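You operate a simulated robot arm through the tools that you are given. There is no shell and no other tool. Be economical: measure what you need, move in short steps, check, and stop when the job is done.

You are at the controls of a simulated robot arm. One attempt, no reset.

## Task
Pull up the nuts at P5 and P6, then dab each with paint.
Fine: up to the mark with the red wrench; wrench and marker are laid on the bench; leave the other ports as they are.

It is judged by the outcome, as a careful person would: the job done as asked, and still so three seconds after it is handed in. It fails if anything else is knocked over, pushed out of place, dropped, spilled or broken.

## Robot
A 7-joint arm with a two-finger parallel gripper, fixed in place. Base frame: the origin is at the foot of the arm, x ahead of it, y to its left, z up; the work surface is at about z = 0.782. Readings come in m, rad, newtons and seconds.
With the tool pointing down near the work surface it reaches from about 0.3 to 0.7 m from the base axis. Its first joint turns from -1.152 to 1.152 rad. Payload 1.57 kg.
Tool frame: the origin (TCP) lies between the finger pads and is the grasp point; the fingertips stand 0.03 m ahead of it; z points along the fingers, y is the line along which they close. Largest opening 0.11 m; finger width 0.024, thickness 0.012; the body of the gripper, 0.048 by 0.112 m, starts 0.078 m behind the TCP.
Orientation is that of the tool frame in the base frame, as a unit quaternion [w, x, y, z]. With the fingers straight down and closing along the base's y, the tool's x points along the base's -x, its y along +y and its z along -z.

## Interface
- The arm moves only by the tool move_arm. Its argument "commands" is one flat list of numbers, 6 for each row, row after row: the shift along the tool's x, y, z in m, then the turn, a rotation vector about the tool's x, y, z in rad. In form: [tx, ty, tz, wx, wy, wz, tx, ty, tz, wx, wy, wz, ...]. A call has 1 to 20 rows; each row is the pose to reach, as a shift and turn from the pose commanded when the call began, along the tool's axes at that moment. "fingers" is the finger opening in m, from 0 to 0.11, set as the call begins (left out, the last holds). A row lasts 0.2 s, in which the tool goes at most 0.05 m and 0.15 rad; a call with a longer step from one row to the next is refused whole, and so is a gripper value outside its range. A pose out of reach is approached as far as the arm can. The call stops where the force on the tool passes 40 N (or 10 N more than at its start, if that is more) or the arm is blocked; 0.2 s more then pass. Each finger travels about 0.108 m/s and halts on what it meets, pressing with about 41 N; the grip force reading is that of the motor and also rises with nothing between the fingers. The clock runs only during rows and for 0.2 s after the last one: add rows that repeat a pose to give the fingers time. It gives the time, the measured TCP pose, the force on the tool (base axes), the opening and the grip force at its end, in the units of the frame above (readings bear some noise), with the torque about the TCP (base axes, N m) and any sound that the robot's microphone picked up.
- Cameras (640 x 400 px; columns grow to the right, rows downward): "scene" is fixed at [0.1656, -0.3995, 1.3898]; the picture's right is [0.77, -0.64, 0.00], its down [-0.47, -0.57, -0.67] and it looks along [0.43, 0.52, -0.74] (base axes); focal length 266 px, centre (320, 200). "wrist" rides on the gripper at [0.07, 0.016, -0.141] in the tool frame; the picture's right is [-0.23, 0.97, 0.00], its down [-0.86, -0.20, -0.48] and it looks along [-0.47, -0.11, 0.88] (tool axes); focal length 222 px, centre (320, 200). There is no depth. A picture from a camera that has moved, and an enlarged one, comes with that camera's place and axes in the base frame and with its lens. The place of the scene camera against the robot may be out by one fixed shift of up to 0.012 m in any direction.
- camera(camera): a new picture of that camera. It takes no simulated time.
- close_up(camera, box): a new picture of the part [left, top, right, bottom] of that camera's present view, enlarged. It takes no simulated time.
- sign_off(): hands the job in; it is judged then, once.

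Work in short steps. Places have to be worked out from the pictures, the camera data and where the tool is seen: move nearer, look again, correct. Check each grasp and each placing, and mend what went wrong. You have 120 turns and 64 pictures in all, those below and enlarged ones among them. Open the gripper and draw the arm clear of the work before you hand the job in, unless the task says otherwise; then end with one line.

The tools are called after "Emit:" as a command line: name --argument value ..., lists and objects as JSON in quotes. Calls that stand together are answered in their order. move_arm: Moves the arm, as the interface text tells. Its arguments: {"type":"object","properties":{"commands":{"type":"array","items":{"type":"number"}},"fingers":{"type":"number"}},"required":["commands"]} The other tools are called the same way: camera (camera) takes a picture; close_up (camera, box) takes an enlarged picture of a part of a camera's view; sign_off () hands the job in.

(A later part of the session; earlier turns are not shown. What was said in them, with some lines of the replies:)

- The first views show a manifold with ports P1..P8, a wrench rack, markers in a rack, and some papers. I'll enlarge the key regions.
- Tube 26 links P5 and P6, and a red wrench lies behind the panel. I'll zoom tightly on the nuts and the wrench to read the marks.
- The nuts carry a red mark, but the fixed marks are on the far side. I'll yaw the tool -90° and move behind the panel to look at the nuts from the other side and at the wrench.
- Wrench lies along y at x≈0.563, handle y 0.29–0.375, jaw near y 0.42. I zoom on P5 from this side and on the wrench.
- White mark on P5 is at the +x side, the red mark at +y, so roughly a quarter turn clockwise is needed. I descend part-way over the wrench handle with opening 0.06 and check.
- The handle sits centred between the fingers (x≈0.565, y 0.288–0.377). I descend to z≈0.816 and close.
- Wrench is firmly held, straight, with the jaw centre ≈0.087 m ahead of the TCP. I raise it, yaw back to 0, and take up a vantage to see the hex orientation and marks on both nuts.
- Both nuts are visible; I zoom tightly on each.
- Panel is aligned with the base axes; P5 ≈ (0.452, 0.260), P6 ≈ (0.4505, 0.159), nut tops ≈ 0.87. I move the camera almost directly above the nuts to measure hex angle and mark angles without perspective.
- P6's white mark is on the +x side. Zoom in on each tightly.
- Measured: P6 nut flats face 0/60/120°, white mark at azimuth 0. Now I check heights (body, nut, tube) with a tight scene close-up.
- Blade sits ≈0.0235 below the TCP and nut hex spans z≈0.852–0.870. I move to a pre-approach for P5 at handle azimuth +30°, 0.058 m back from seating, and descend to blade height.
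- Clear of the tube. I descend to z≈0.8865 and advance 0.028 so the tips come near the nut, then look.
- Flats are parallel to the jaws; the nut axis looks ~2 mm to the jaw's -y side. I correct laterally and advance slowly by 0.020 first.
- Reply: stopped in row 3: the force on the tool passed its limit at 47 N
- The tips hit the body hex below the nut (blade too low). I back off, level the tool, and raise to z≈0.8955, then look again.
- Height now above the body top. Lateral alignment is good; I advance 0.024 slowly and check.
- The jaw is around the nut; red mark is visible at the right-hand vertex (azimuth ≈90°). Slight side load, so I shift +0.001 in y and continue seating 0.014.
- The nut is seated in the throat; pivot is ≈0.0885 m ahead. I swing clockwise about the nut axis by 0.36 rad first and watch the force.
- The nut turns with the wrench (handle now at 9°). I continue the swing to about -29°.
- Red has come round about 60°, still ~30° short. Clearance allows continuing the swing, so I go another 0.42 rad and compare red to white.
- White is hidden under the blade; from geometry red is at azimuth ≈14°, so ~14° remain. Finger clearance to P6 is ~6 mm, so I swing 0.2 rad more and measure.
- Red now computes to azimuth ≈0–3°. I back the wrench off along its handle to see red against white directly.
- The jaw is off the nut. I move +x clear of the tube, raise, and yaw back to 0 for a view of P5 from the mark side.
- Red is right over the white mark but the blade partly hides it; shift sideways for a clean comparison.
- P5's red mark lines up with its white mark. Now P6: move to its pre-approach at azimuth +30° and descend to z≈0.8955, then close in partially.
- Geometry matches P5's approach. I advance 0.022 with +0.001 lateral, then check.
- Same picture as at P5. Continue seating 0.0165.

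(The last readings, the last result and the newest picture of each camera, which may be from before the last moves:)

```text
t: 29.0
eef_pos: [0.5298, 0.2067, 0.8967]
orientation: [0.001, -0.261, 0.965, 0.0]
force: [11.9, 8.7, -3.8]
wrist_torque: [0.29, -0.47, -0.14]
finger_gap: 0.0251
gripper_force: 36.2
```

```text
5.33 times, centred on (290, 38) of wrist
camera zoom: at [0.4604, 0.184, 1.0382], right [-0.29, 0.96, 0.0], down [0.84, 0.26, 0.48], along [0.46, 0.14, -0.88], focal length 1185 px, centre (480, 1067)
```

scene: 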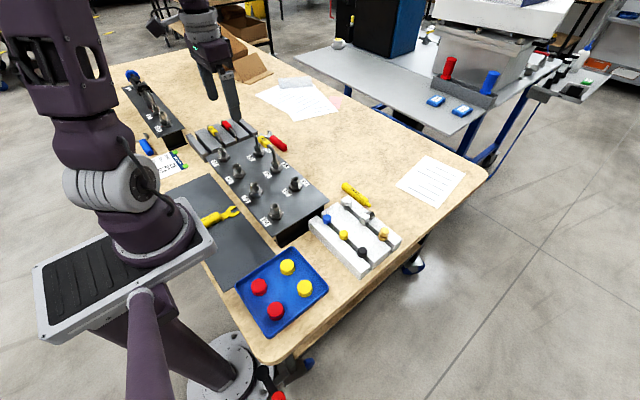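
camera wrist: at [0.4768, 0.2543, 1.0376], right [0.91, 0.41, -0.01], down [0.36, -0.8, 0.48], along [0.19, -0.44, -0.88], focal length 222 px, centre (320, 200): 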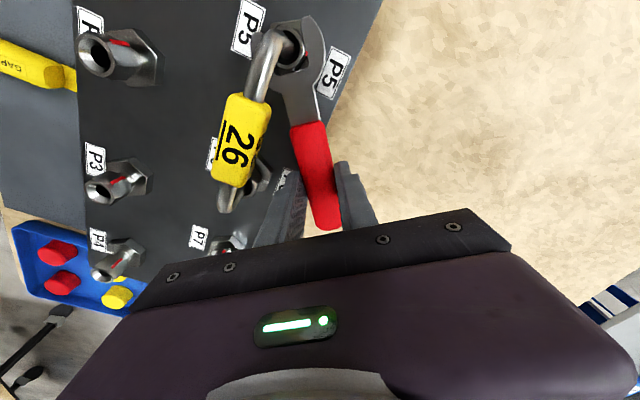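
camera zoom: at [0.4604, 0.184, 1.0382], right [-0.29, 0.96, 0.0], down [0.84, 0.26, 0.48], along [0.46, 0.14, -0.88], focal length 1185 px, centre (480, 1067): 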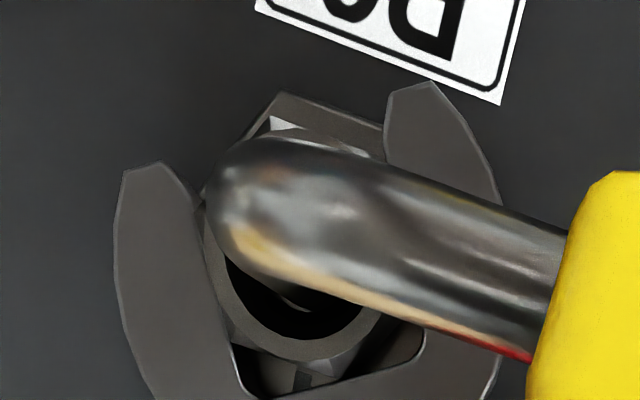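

Seated. I now swing about P6's axis by 1.42 rad (same geometry as P5), then check before the last bit.

Emit:
move_arm --commands '[-0.001, 0, 0, 0, 0, 0, -0.0005, -0.0097, 0, 0, 0, 0.11, 0.0011, -0.0193, 0, 0, 0, 0.22, 0.0038, -0.0287, 0, 0, 0, 0.33, 0.0074, -0.0377, 0, 0, 0, 0.44, 0.0121, -0.0463, 0, 0, 0, 0.55, 0.0176, -0.0543, 0, 0, 0, 0.66, 0.024, -0.0616, 0, 0, 0, 0.77, 0.0311, -0.0682, 0, 0, 0, 0.88, 0.0389, -0.074, 0, 0, 0, 0.99, 0.0474, -0.0789, 0, 0, 0, 1.1, 0.0563, -0.0828, 0, 0, 0, 1.21, 0.0656, -0.0857, 0, 0, 0, 1.32, 0.0742, -0.0875, 0, 0, 0, 1.42]'

Emit:
close_up --camera "wrist" --box '[240, 0, 350, 75]'

```text
t: 32.0
eef_pos: [0.5062, 0.0897, 0.8959]
orientation: [-0.001, 0.433, 0.901, -0.003]
force: [19.1, -18.3, -7.3]
wrist_torque: [-0.94, -0.86, 0.44]
finger_gap: 0.025
gripper_force: 36.8
```

```text
5.33 times, centred on (295, 38) of wrist
camera zoom: at [0.4771, 0.1553, 1.0377], right [0.9, 0.43, -0.01], down [0.38, -0.79, 0.48], along [0.2, -0.43, -0.88], focal length 1185 px, centre (453, 1067)
```

zoom: 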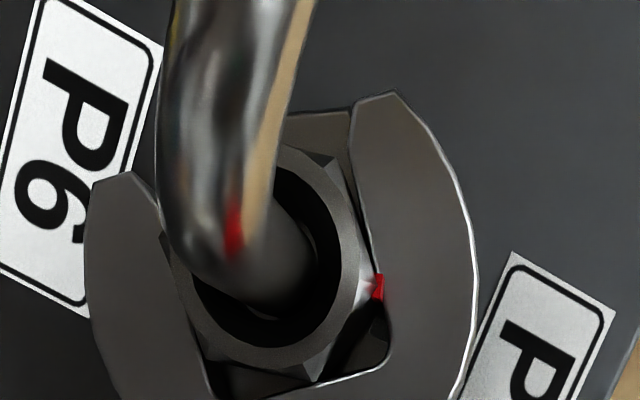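

Handle at -51°, with some radial load. I relieve 2 mm outward and swing the last 0.22 rad to -64° as at P5.

Emit:
move_arm --commands '[-0.002, 0, 0, 0, 0, 0, -0.0015, -0.0097, 0, 0, 0, 0.11, 0.0002, -0.0194, 0, 0, 0, 0.2217, 0.0002, -0.0194, 0, 0, 0, 0.2217]'

Emit:
close_up --camera "wrist" --box '[260, 15, 330, 75]'

```text
t: 33.0
eef_pos: [0.4901, 0.079, 0.8946]
orientation: [-0.003, 0.529, 0.849, -0.002]
force: [4.7, -6.4, -8.0]
wrist_torque: [-0.66, -0.4, 0.58]
finger_gap: 0.0253
gripper_force: 36.9
```

```text
6.67 times, centred on (295, 45) of wrist
camera zoom: at [0.476, 0.1495, 1.0377], right [0.97, 0.22, -0.01], down [0.2, -0.85, 0.48], along [0.1, -0.47, -0.88], focal length 1481 px, centre (487, 1233)
```

zoom: 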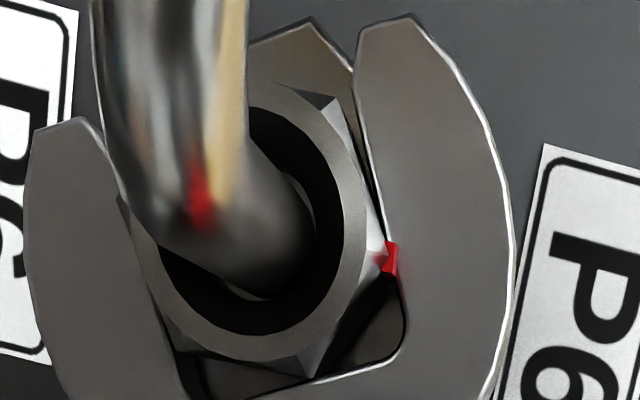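

Identical to P5's final picture. Back off, clear +x, raise, and view P6's marks.

Emit:
move_arm --commands '[0, 0, 0, 0, 0, -0.04, -0.01, 0, 0, 0, 0, -0.04, -0.02, 0, 0, 0, 0, -0.04, -0.032, 0, 0, 0, 0, -0.04]'

Emit:
move_arm --commands '[-0.0142, 0.0265, 0, 0, 0, 0, -0.0284, 0.0529, 0, 0, 0, 0, -0.0284, 0.0529, -0.03, 0, 0, 0, -0.0284, 0.0529, -0.055, 0, 0, -0.1, -0.01, 0.068, -0.055, 0, 0, -0.24, 0.008, 0.083, -0.055, 0, 0, -0.38, 0.025, 0.095, -0.055, 0, 0, -0.52, 0.042, 0.106, -0.055, 0, 0, -0.66, 0.058, 0.117, -0.055, 0, 0, -0.8, 0.0697, 0.1271, -0.055, 0, 0, -0.94, 0.0697, 0.1271, -0.055, 0, 0, -1.079, 0.0697, 0.1271, -0.055, 0, 0, -1.079]'

Emit:
close_up --camera "wrist" --box '[270, 0, 320, 40]'

```text
t: 34.0
eef_pos: [0.5043, 0.049, 0.8973]
orientation: [-0.003, 0.51, 0.86, -0.002]
force: [0.1, 0.3, -1.5]
wrist_torque: [-0.03, -0.03, 0.01]
finger_gap: 0.0255
gripper_force: 37.0
```

```text
t: 36.6
eef_pos: [0.5839, 0.1716, 0.9514]
orientation: [-0.004, -0.002, 1.0, -0.002]
force: [0.4, -0.3, -0.7]
wrist_torque: [0.02, -0.04, 0.01]
finger_gap: 0.0251
gripper_force: 37.2
```

```text
10.00 times, centred on (295, 20) of wrist
camera zoom: at [0.5156, 0.1883, 1.0928], right [0.22, 0.98, 0.0], down [0.86, -0.19, 0.48], along [0.46, -0.11, -0.88], focal length 2221 px, centre (570, 2000)
```

zoom: 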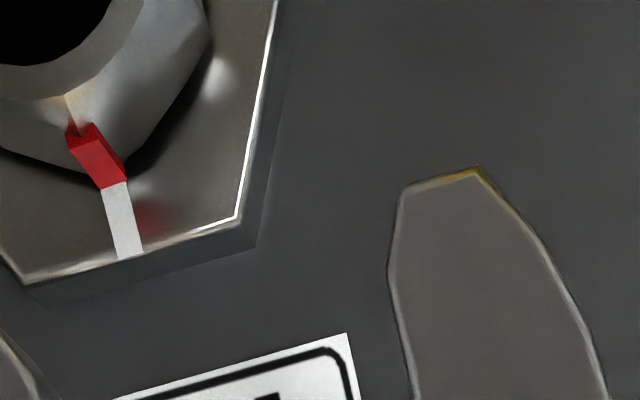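

P6 red also meets white. Now I return the wrench to its original spot on the bench: raise, yaw -90°, move over (0.566, 0.334).

Emit:
move_arm --commands '[0, 0, -0.04, 0, 0, 0.1, 0, 0.01, -0.06, 0, 0, 0.24, 0.002, 0.03, -0.06, 0, 0, 0.38, 0.004, 0.05, -0.06, 0, 0, 0.52, 0.006, 0.07, -0.06, 0, 0, 0.66, 0.008, 0.09, -0.06, 0, 0, 0.8, 0.01, 0.11, -0.06, 0, 0, 0.94, 0.012, 0.13, -0.06, 0, 0, 1.08, 0.014, 0.145, -0.06, 0, 0, 1.22, 0.016, 0.155, -0.06, 0, 0, 1.36, 0.018, 0.1624, -0.06, 0, 0, 1.5, 0.018, 0.1624, -0.03, 0, 0, 1.571, 0.018, 0.1624, 0.01, 0, 0, 1.571, 0.018, 0.1624, 0.05, 0, 0, 1.571, 0.018, 0.1624, 0.09, 0, 0, 1.571, 0.018, 0.1624, 0.12, 0, 0, 1.571]'

Emit:
camera --camera "wrist"

```text
t: 40.0
eef_pos: [0.5656, 0.3342, 0.8292]
orientation: [0.0, 0.706, 0.708, -0.002]
force: [-0.2, 0.0, -1.5]
wrist_torque: [-0.04, 0.01, 0.04]
finger_gap: 0.0251
gripper_force: 36.9
```

```text
17 pictures are left
camera wrist: at [0.5827, 0.4047, 0.9713], right [0.97, -0.22, 0.0], down [-0.19, -0.85, 0.48], along [-0.11, -0.47, -0.88], focal length 222 px, centre (320, 200)
```

wrist: 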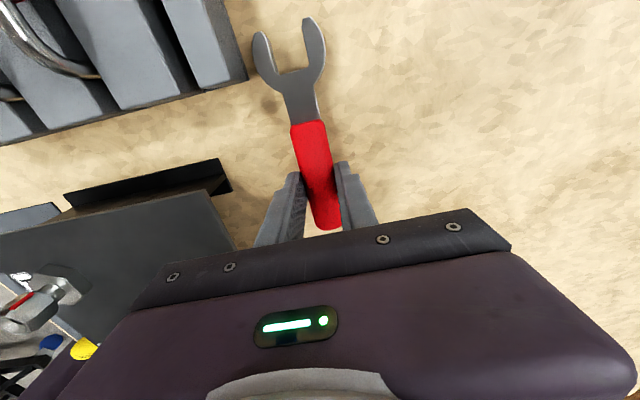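

Clear spot below. Lower the last 12 mm, then open just enough.

Emit:
move_arm --commands '[0, 0, 0.006, 0, 0, 0, 0, 0, 0.0115, 0, 0, 0, 0, 0, 0.0125, 0, 0, 0]'

Emit:
move_arm --commands '[0, 0, 0, 0, 0, 0, 0, 0, 0, 0, 0, 0]' --fingers 0.06

Emit:
move_arm --commands '[0, 0, -0.03, 0, 0, 0, 0, 0, -0.07, 0, 0, 0, 0, 0, -0.12, 0, 0, 0, 0, 0, -0.16, 0, 0, 0]'

Emit:
camera --camera "wrist"

```text
t: 40.8
eef_pos: [0.5657, 0.3345, 0.8188]
orientation: [-0.001, 0.706, 0.709, -0.002]
force: [2.0, -2.2, 10.9]
wrist_torque: [1.17, -0.05, -0.11]
finger_gap: 0.0251
gripper_force: 36.3
```

```text
t: 41.4
eef_pos: [0.5648, 0.334, 0.8178]
orientation: [-0.001, 0.706, 0.709, -0.003]
force: [-0.2, -0.3, -0.2]
wrist_torque: [0.01, 0.0, 0.01]
finger_gap: 0.0601
gripper_force: 0.0
```

```text
t: 42.4
eef_pos: [0.5654, 0.3352, 0.9794]
orientation: [-0.001, 0.706, 0.708, -0.002]
force: [-0.9, 0.1, -0.4]
wrist_torque: [0.01, 0.02, 0.01]
finger_gap: 0.0602
gripper_force: 0.0
```

```text
16 pictures are left
camera wrist: at [0.583, 0.4042, 1.12], right [0.97, -0.22, 0.0], down [-0.19, -0.85, 0.48], along [-0.11, -0.47, -0.88], focal length 222 px, centre (320, 200)
```

wrist: 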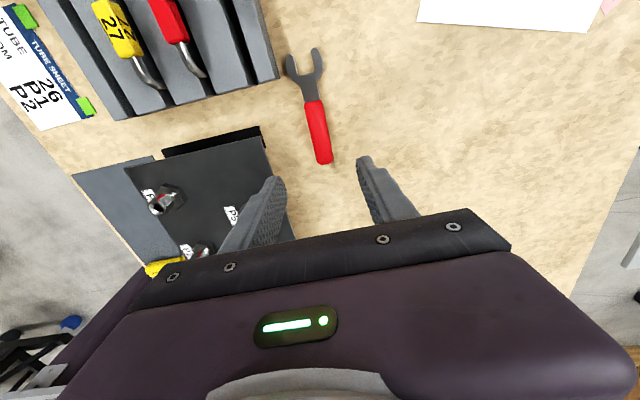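

The wrench lies where it was. Next, the paint marker at about (0.617, -0.03). I swing over toward it, turning the tool to yaw +90° so the marker tip will point along tool +x.

Emit:
move_arm --commands '[-0.01, -0.003, -0.03, 0, 0, -0.13, -0.03, -0.005, -0.03, 0, 0, -0.27, -0.05, -0.01, -0.03, 0, 0, -0.41, -0.07, -0.015, -0.03, 0, 0, -0.55, -0.085, -0.018, -0.03, 0, 0, -0.69, -0.1, -0.02, -0.03, 0, 0, -0.83, -0.115, -0.022, -0.03, 0, 0, -0.97, -0.13, -0.025, -0.03, 0, 0, -1.11, -0.145, -0.027, -0.03, 0, 0, -1.25, -0.155, -0.028, -0.03, 0, 0, -1.39, -0.165, -0.03, -0.03, 0, 0, -1.5, -0.17, -0.03, -0.03, 0, 0, -1.571]'

Emit:
move_arm --commands '[-0.005, -0.015, 0.0, 0, 0, -0.13, -0.01, -0.03, 0, 0, 0, -0.27, -0.015, -0.05, 0, 0, 0, -0.41, -0.02, -0.07, 0, 0, 0, -0.55, -0.025, -0.09, 0, 0, 0, -0.69, -0.03, -0.11, 0, 0, 0, -0.83, -0.035, -0.13, 0, 0, 0, -0.97, -0.04, -0.15, 0.005, 0, 0, -1.11, -0.045, -0.17, 0.01, 0, 0, -1.25, -0.05, -0.18, 0.015, 0, 0, -1.39, -0.06, -0.19, 0.02, 0, 0, -1.5, -0.06, -0.19, 0.02, 0, 0, -1.571]'

Emit:
camera --camera "wrist"

```text
t: 45.0
eef_pos: [0.5361, 0.1643, 1.0086]
orientation: [-0.003, -0.004, 1.0, -0.001]
force: [-0.1, 0.0, -0.1]
wrist_torque: [-0.01, 0.02, 0.01]
finger_gap: 0.06
gripper_force: 0.1
```

```text
t: 47.6
eef_pos: [0.5974, -0.0265, 0.9886]
orientation: [0.003, 0.709, -0.705, 0.0]
force: [-0.1, 0.2, 1.1]
wrist_torque: [0.02, -0.02, 0.01]
finger_gap: 0.0596
gripper_force: 0.0
```

```text
15 pictures are left
camera wrist: at [0.5824, -0.0952, 1.1307], right [-0.98, 0.22, 0.0], down [0.2, 0.86, 0.48], along [0.1, 0.46, -0.88], focal length 222 px, centre (320, 200)
```

wrist: 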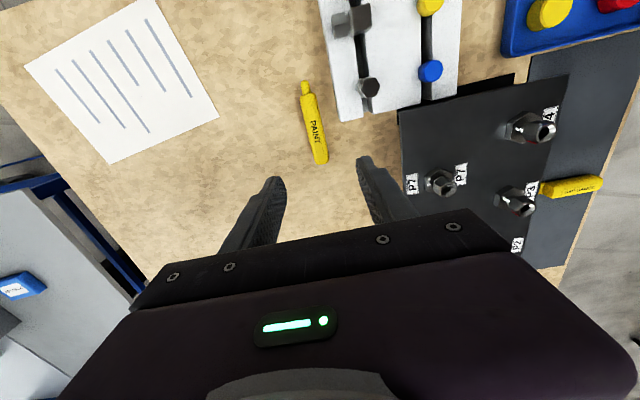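

Marker lies nearly along y: nib at (0.604, -0.093), back end at (0.608, 0.019). I grip it at y≈-0.015 with a 0.04 opening, clear of the white rack.

Emit:
move_arm --commands '[-0.0115, -0.009, 0.04, 0, 0, 0.025, -0.0115, -0.009, 0.08, 0, 0, 0.025, -0.0115, -0.009, 0.12, 0, 0, 0.025, -0.0115, -0.009, 0.15, 0, 0, 0.025, -0.0115, -0.009, 0.1726, 0, 0, 0.025, -0.0115, -0.009, 0.1726, 0, 0, 0.025]' --fingers 0.04

Emit:
close_up --camera "wrist" --box '[200, 0, 440, 240]'

```text
t: 49.0
eef_pos: [0.6058, -0.0141, 0.8149]
orientation: [-0.002, -0.7, 0.715, -0.001]
force: [0.1, 0.5, -0.4]
wrist_torque: [0.0, 0.0, -0.02]
finger_gap: 0.0398
gripper_force: 0.1
```

```text
1.67 times, centred on (320, 120) of wrist
camera zoom: at [0.5888, -0.0835, 0.9574], right [-0.97, 0.25, 0.0], down [0.22, 0.85, 0.48], along [0.11, 0.46, -0.88], focal length 370 px, centre (320, 333)
```

zoom: 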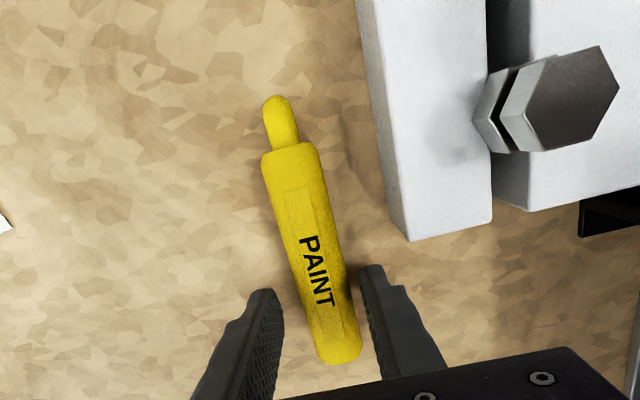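

Fingers straddle the rear of the barrel. Close, then lift.

Emit:
move_arm --commands '[0, 0, 0, 0, 0, 0, 0, 0, 0, 0, 0, 0, 0, 0, 0, 0, 0, 0]' --fingers 0.0

Emit:
move_arm --commands '[0, 0, -0.03, 0, 0, 0, 0, 0, -0.07, 0, 0, 0, 0, 0, -0.12, 0, 0, 0, 0, 0, -0.16, 0, 0, 0]'

Emit:
camera --camera "wrist"

```text
t: 49.8
eef_pos: [0.6043, -0.0138, 0.8158]
orientation: [-0.003, -0.7, 0.715, 0.0]
force: [-0.3, 0.1, -0.4]
wrist_torque: [0.02, 0.03, 0.02]
finger_gap: 0.0225
gripper_force: 35.2
```

```text
t: 50.8
eef_pos: [0.6052, -0.0133, 0.9768]
orientation: [-0.004, -0.7, 0.715, 0.0]
force: [-0.1, -0.3, 0.0]
wrist_torque: [0.03, -0.01, 0.02]
finger_gap: 0.0228
gripper_force: 35.1
```

```text
13 pictures are left
camera wrist: at [0.589, -0.0824, 1.1187], right [-0.97, 0.25, 0.0], down [0.22, 0.85, 0.47], along [0.11, 0.46, -0.88], focal length 222 px, centre (320, 200)
```

wrist: 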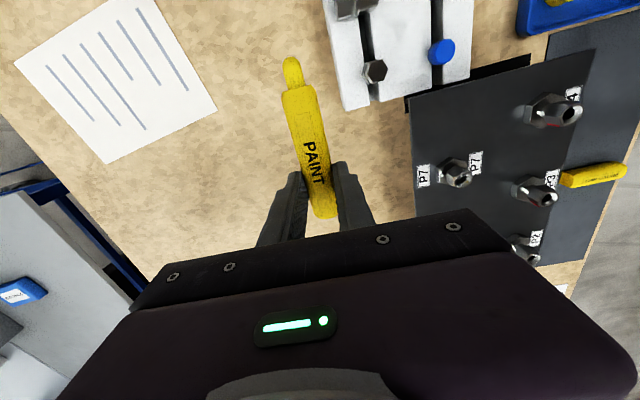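

Marker is held straight, nib ≈0.084 m ahead of the TCP and 0.0225 below. I carry it to P6's pre-approach at azimuth 30° (facing a nut flat), 0.04 m back, and descend.

Emit:
move_arm --commands '[-0.03, 0.005, 0, 0, 0, 0.128, -0.06, 0.0105, 0, 0, 0, 0.256, -0.09, 0.016, 0, 0, 0, 0.385, -0.12, 0.021, 0, 0, 0, 0.513, -0.15, 0.026, 0, 0, 0, 0.641, -0.18, 0.0315, 0, 0, 0, 0.77, -0.21, 0.037, 0, 0, 0, 0.898, -0.24, 0.042, 0, 0, 0, 1.026, -0.24, 0.042, 0.035, 0, 0, 1.026, -0.24, 0.042, 0.07, 0, 0, 1.026, -0.24, 0.042, 0.0865, 0, 0, 1.026, -0.24, 0.042, 0.0865, 0, 0, 1.026]'

Emit:
close_up --camera "wrist" --box '[230, 0, 350, 75]'

```text
t: 53.4
eef_pos: [0.5687, 0.2266, 0.8873]
orientation: [-0.002, -0.259, 0.966, -0.002]
force: [1.1, -0.2, 0.1]
wrist_torque: [-0.03, 0.03, 0.01]
finger_gap: 0.0225
gripper_force: 35.9
```

```text
5.33 times, centred on (290, 38) of wrist
camera zoom: at [0.5011, 0.2056, 1.0311], right [-0.29, 0.96, 0.0], down [0.84, 0.26, 0.47], along [0.45, 0.14, -0.88], focal length 1185 px, centre (480, 1067)
```

zoom: 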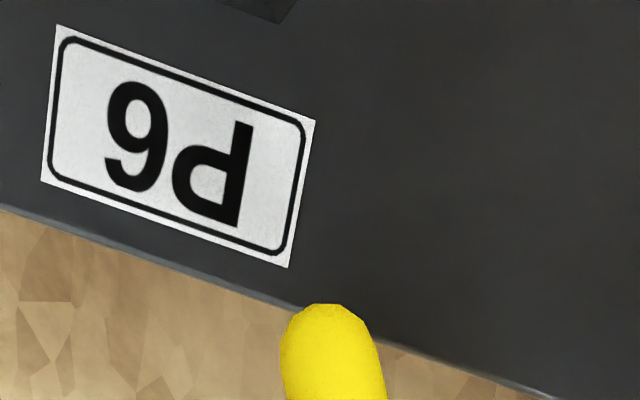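

Nib is at ≈(0.495, 0.185), 0.039 m from the flat. I raise 3 mm, advance 0.03 and check.

Emit:
move_arm --commands '[0.01, 0.0008, -0.003, 0, 0, 0, 0.02, 0.0008, -0.003, 0, 0, 0, 0.03, 0.0008, -0.003, 0, 0, 0, 0.03, 0.0008, -0.003, 0, 0, 0]'

Emit:
close_up --camera "wrist" --box '[230, 0, 350, 75]'

```text
t: 54.4
eef_pos: [0.5428, 0.2129, 0.8921]
orientation: [-0.003, -0.26, 0.966, 0.0]
force: [0.3, 0.1, 0.1]
wrist_torque: [-0.01, -0.05, -0.01]
finger_gap: 0.0228
gripper_force: 35.2
```

```text
5.33 times, centred on (290, 38) of wrist
camera zoom: at [0.4747, 0.1922, 1.0343], right [-0.29, 0.96, 0.0], down [0.84, 0.26, 0.47], along [0.45, 0.14, -0.88], focal length 1185 px, centre (480, 1067)
```

zoom: 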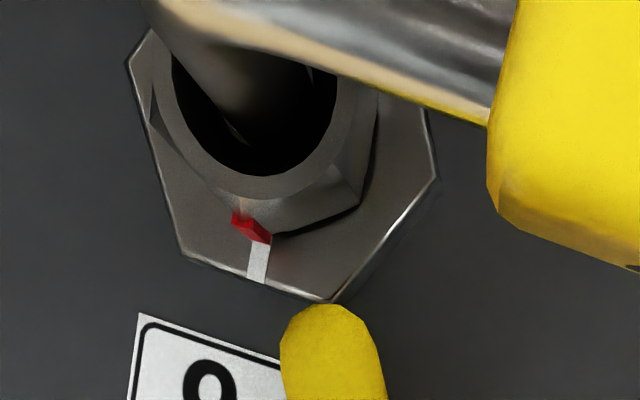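

Nib lines up with the flat next to the aligned mark. Advance gently ~0.010 to contact.

Emit:
move_arm --commands '[0.004, 0, 0, 0, 0, 0, 0.007, 0, 0, 0, 0, 0, 0.009, 0, 0, 0, 0, 0, 0.0105, 0, 0, 0, 0, 0, 0.0105, 0, 0, 0, 0, 0]'

```text
t: 55.6
eef_pos: [0.5342, 0.2085, 0.892]
orientation: [0.0, -0.26, 0.966, -0.001]
force: [9.1, 5.0, -2.3]
wrist_torque: [0.22, -0.36, 0.06]
finger_gap: 0.0225
gripper_force: 35.0
```

Contact at ~10 N. I hold briefly, back off 12 mm, and look for the dab.

Emit:
move_arm --commands '[0, 0, 0, 0, 0, 0, 0, 0, 0, 0, 0, 0, -0.006, 0, 0, 0, 0, 0, -0.014, 0, 0, 0, 0, 0]'

Emit:
close_up --camera "wrist" --box '[230, 0, 350, 75]'

```text
t: 56.6
eef_pos: [0.5455, 0.2133, 0.8914]
orientation: [-0.003, -0.259, 0.966, -0.001]
force: [0.2, -1.1, 0.2]
wrist_torque: [0.02, 0.01, 0.03]
finger_gap: 0.0227
gripper_force: 34.5
```

```text
5.33 times, centred on (290, 38) of wrist
camera zoom: at [0.4778, 0.1935, 1.034], right [-0.29, 0.96, 0.0], down [0.84, 0.26, 0.47], along [0.45, 0.14, -0.88], focal length 1185 px, centre (480, 1067)
```

zoom: 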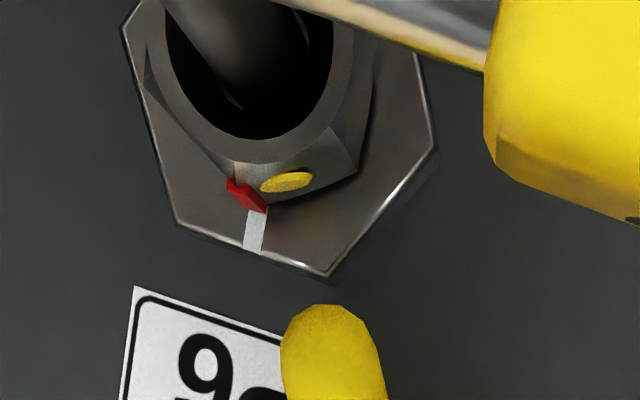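

A yellow dab is on P6's nut beside the aligned mark. Move out, across 0.1005 in y, and to the same stand-off at P5.

Emit:
move_arm --commands '[-0.03, 0, 0, 0, 0, 0, -0.0468, 0.029, 0, 0, 0, 0, -0.0635, 0.058, 0, 0, 0, 0, -0.0803, 0.087, 0, 0, 0, 0, -0.065, 0.087, 0, 0, 0, 0, -0.0503, 0.087, 0, 0, 0, 0, -0.0503, 0.087, 0, 0, 0, 0]'

Emit:
close_up --camera "wrist" --box '[230, 0, 350, 75]'

```text
t: 58.2
eef_pos: [0.5449, 0.3145, 0.8916]
orientation: [-0.002, -0.258, 0.966, -0.001]
force: [0.4, -0.1, -0.1]
wrist_torque: [0.03, -0.03, 0.0]
finger_gap: 0.0227
gripper_force: 35.3
```

```text
5.33 times, centred on (290, 38) of wrist
camera zoom: at [0.4781, 0.2941, 1.0339], right [-0.29, 0.96, 0.0], down [0.84, 0.26, 0.47], along [0.45, 0.14, -0.88], focal length 1185 px, centre (480, 1067)
```

zoom: 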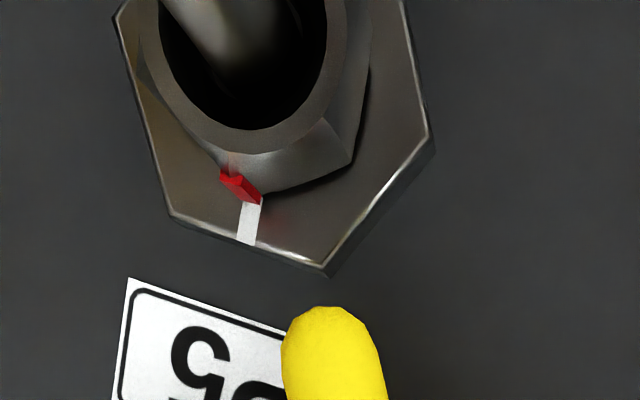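

Same view at P5. Advance ~0.014 to touch, hold, and back off.

Emit:
move_arm --commands '[0.006, -0.0006, 0, 0, 0, 0, 0.009, -0.0006, 0, 0, 0, 0, 0.0115, -0.0006, 0, 0, 0, 0, 0.0135, -0.0006, 0, 0, 0, 0, 0.0135, -0.0006, 0, 0, 0, 0]'

```text
t: 59.4
eef_pos: [0.5337, 0.3079, 0.8923]
orientation: [-0.002, -0.258, 0.966, -0.001]
force: [1.2, 1.3, 0.7]
wrist_torque: [0.02, -0.01, 0.0]
finger_gap: 0.0226
gripper_force: 35.6
```

Barely touching (≈1–2 N). Press 1.5 mm more, hold, and back off to look.

Emit:
move_arm --commands '[0.001, 0, 0, 0, 0, 0, 0.002, 0, 0, 0, 0, 0, 0.002, 0, 0, 0, 0, 0, 0.002, 0, 0, 0, 0, 0]'

Emit:
move_arm --commands '[-0.006, 0, 0, 0, 0, 0, -0.016, 0, 0, 0, 0, 0]'

Emit:
close_up --camera "wrist" --box '[230, 0, 350, 75]'

```text
t: 60.4
eef_pos: [0.5332, 0.3081, 0.8929]
orientation: [-0.001, -0.259, 0.966, 0.0]
force: [17.6, 11.2, 0.9]
wrist_torque: [0.2, -0.34, -0.08]
finger_gap: 0.0226
gripper_force: 35.1
```

```text
t: 61.0
eef_pos: [0.5456, 0.3151, 0.892]
orientation: [-0.005, -0.259, 0.966, -0.001]
force: [0.6, 1.1, -0.6]
wrist_torque: [0.05, 0.02, 0.02]
finger_gap: 0.0226
gripper_force: 35.5
```

```text
5.33 times, centred on (290, 38) of wrist
camera zoom: at [0.4783, 0.2939, 1.0337], right [-0.29, 0.96, 0.0], down [0.84, 0.26, 0.47], along [0.45, 0.14, -0.88], focal length 1185 px, centre (480, 1067)
```

zoom: 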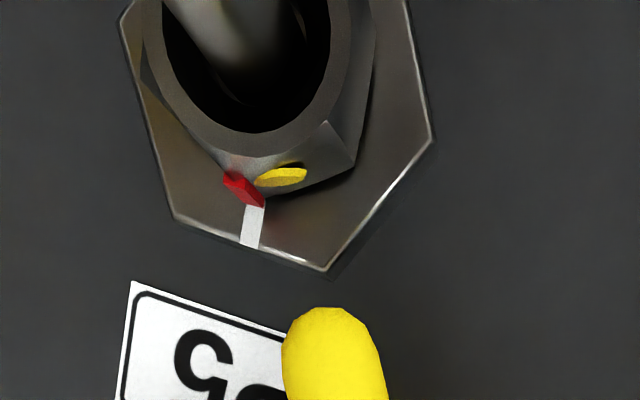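

Both nuts are at the mark and dabbed. Take the marker back to its original place: out, up, across with yaw to 89°.

Emit:
move_arm --commands '[-0.03, 0, -0.015, 0, 0, 0, -0.03, 0, -0.055, 0, 0, 0, -0.03, 0, -0.09, 0, 0, 0, -0.0157, -0.0314, -0.09, 0, 0, -0.1026, -0.0014, -0.0629, -0.09, 0, 0, -0.2052, 0.0129, -0.0943, -0.09, 0, 0, -0.3078, 0.0272, -0.1257, -0.09, 0, 0, -0.4104, 0.0414, -0.1571, -0.09, 0, 0, -0.513, 0.0557, -0.1886, -0.09, 0, 0, -0.6156, 0.07, -0.22, -0.09, 0, 0, -0.7182, 0.0843, -0.2514, -0.09, 0, 0, -0.8208, 0.0986, -0.2829, -0.09, 0, 0, -0.9234, 0.1129, -0.3143, -0.09, 0, 0, -1.026, 0.1129, -0.3143, -0.09, 0, 0, -1.026]'

```text
t: 64.0
eef_pos: [0.6056, -0.0155, 0.9832]
orientation: [-0.002, -0.7, 0.714, 0.0]
force: [-0.1, 1.0, 0.8]
wrist_torque: [0.03, 0.01, 0.02]
finger_gap: 0.023
gripper_force: 35.5
```

Over the original place. Descend to just above contact, then ease down.

Emit:
move_arm --commands '[0, 0, 0.04, 0, 0, 0, 0, 0, 0.08, 0, 0, 0, 0, 0, 0.12, 0, 0, 0, 0, 0, 0.15, 0, 0, 0, 0, 0, 0.163, 0, 0, 0, 0, 0, 0.163, 0, 0, 0]'

Emit:
camera --camera "wrist"

```text
t: 65.4
eef_pos: [0.6049, -0.0128, 0.8193]
orientation: [-0.003, -0.7, 0.715, 0.001]
force: [0.5, 0.1, -1.0]
wrist_torque: [-0.03, -0.03, 0.01]
finger_gap: 0.0226
gripper_force: 35.4
```

```text
7 pictures are left
camera wrist: at [0.5886, -0.0837, 0.9607], right [-0.97, 0.25, 0.0], down [0.22, 0.85, 0.48], along [0.11, 0.46, -0.88], focal length 222 px, centre (320, 200)
```

wrist: 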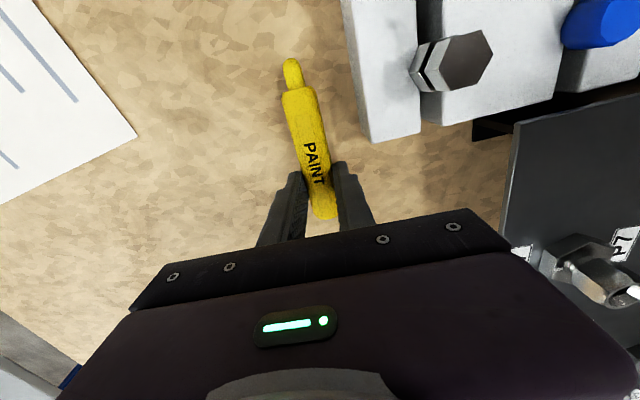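

Ease down 3 mm, release with a modest opening (0.04 keeps clear of the rack), then rise.

Emit:
move_arm --commands '[0, 0, 0.002, 0, 0, 0, 0, 0, 0.0032, 0, 0, 0]'

Emit:
move_arm --commands '[0, 0, 0, 0, 0, 0, 0, 0, 0, 0, 0, 0]' --fingers 0.042

Emit:
move_arm --commands '[0, 0, -0.02, 0, 0, 0, 0, 0, -0.06, 0, 0, 0, 0, 0, -0.11, 0, 0, 0, 0, 0, -0.16, 0, 0, 0, 0, 0, -0.2, 0, 0, 0]'

Emit:
camera --camera "wrist"

Emit:
camera --camera "scene"

```text
t: 66.0
eef_pos: [0.6058, -0.0138, 0.815]
orientation: [-0.003, -0.699, 0.715, 0.0]
force: [0.1, 0.0, 0.2]
wrist_torque: [0.0, 0.02, 0.02]
finger_gap: 0.0226
gripper_force: 35.7
```

```text
t: 66.6
eef_pos: [0.6052, -0.014, 0.8165]
orientation: [-0.003, -0.7, 0.714, 0.001]
force: [0.3, -0.1, 0.4]
wrist_torque: [-0.02, -0.05, 0.01]
finger_gap: 0.0419
gripper_force: 0.1
```

```text
t: 67.8
eef_pos: [0.6064, -0.0143, 1.0167]
orientation: [-0.003, -0.7, 0.714, 0.001]
force: [0.3, 0.6, 0.1]
wrist_torque: [0.03, 0.0, 0.0]
finger_gap: 0.0421
gripper_force: 0.0
```

```text
6 pictures are left
camera wrist: at [0.5902, -0.0835, 1.1583], right [-0.97, 0.25, 0.0], down [0.22, 0.85, 0.47], along [0.11, 0.46, -0.88], focal length 222 px, centre (320, 200)
```

wrist: 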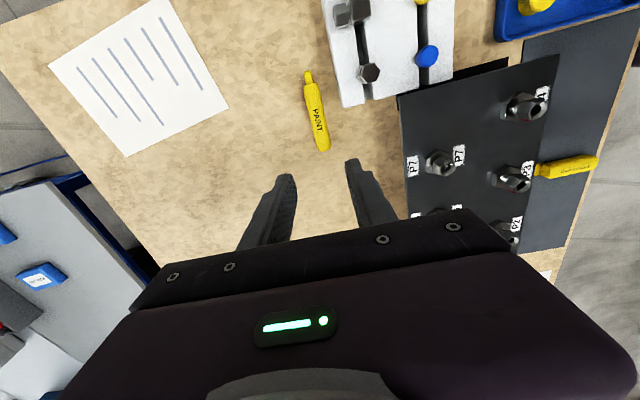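

```text
5 pictures are left
```

scene: 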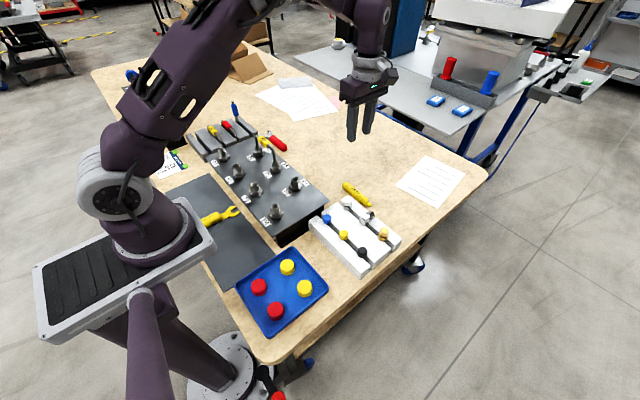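

The marker and wrench are on the bench, nothing else has moved, and the arm is clear with the gripper open. Handing in.

Emit:
sign_off

```text
The job is handed in.
```

The nuts at P5 and P6 are pulled up to the mark with the red wrench and each is dabbed with paint; the wrench and marker are back on the bench, and the other ports were left alone.
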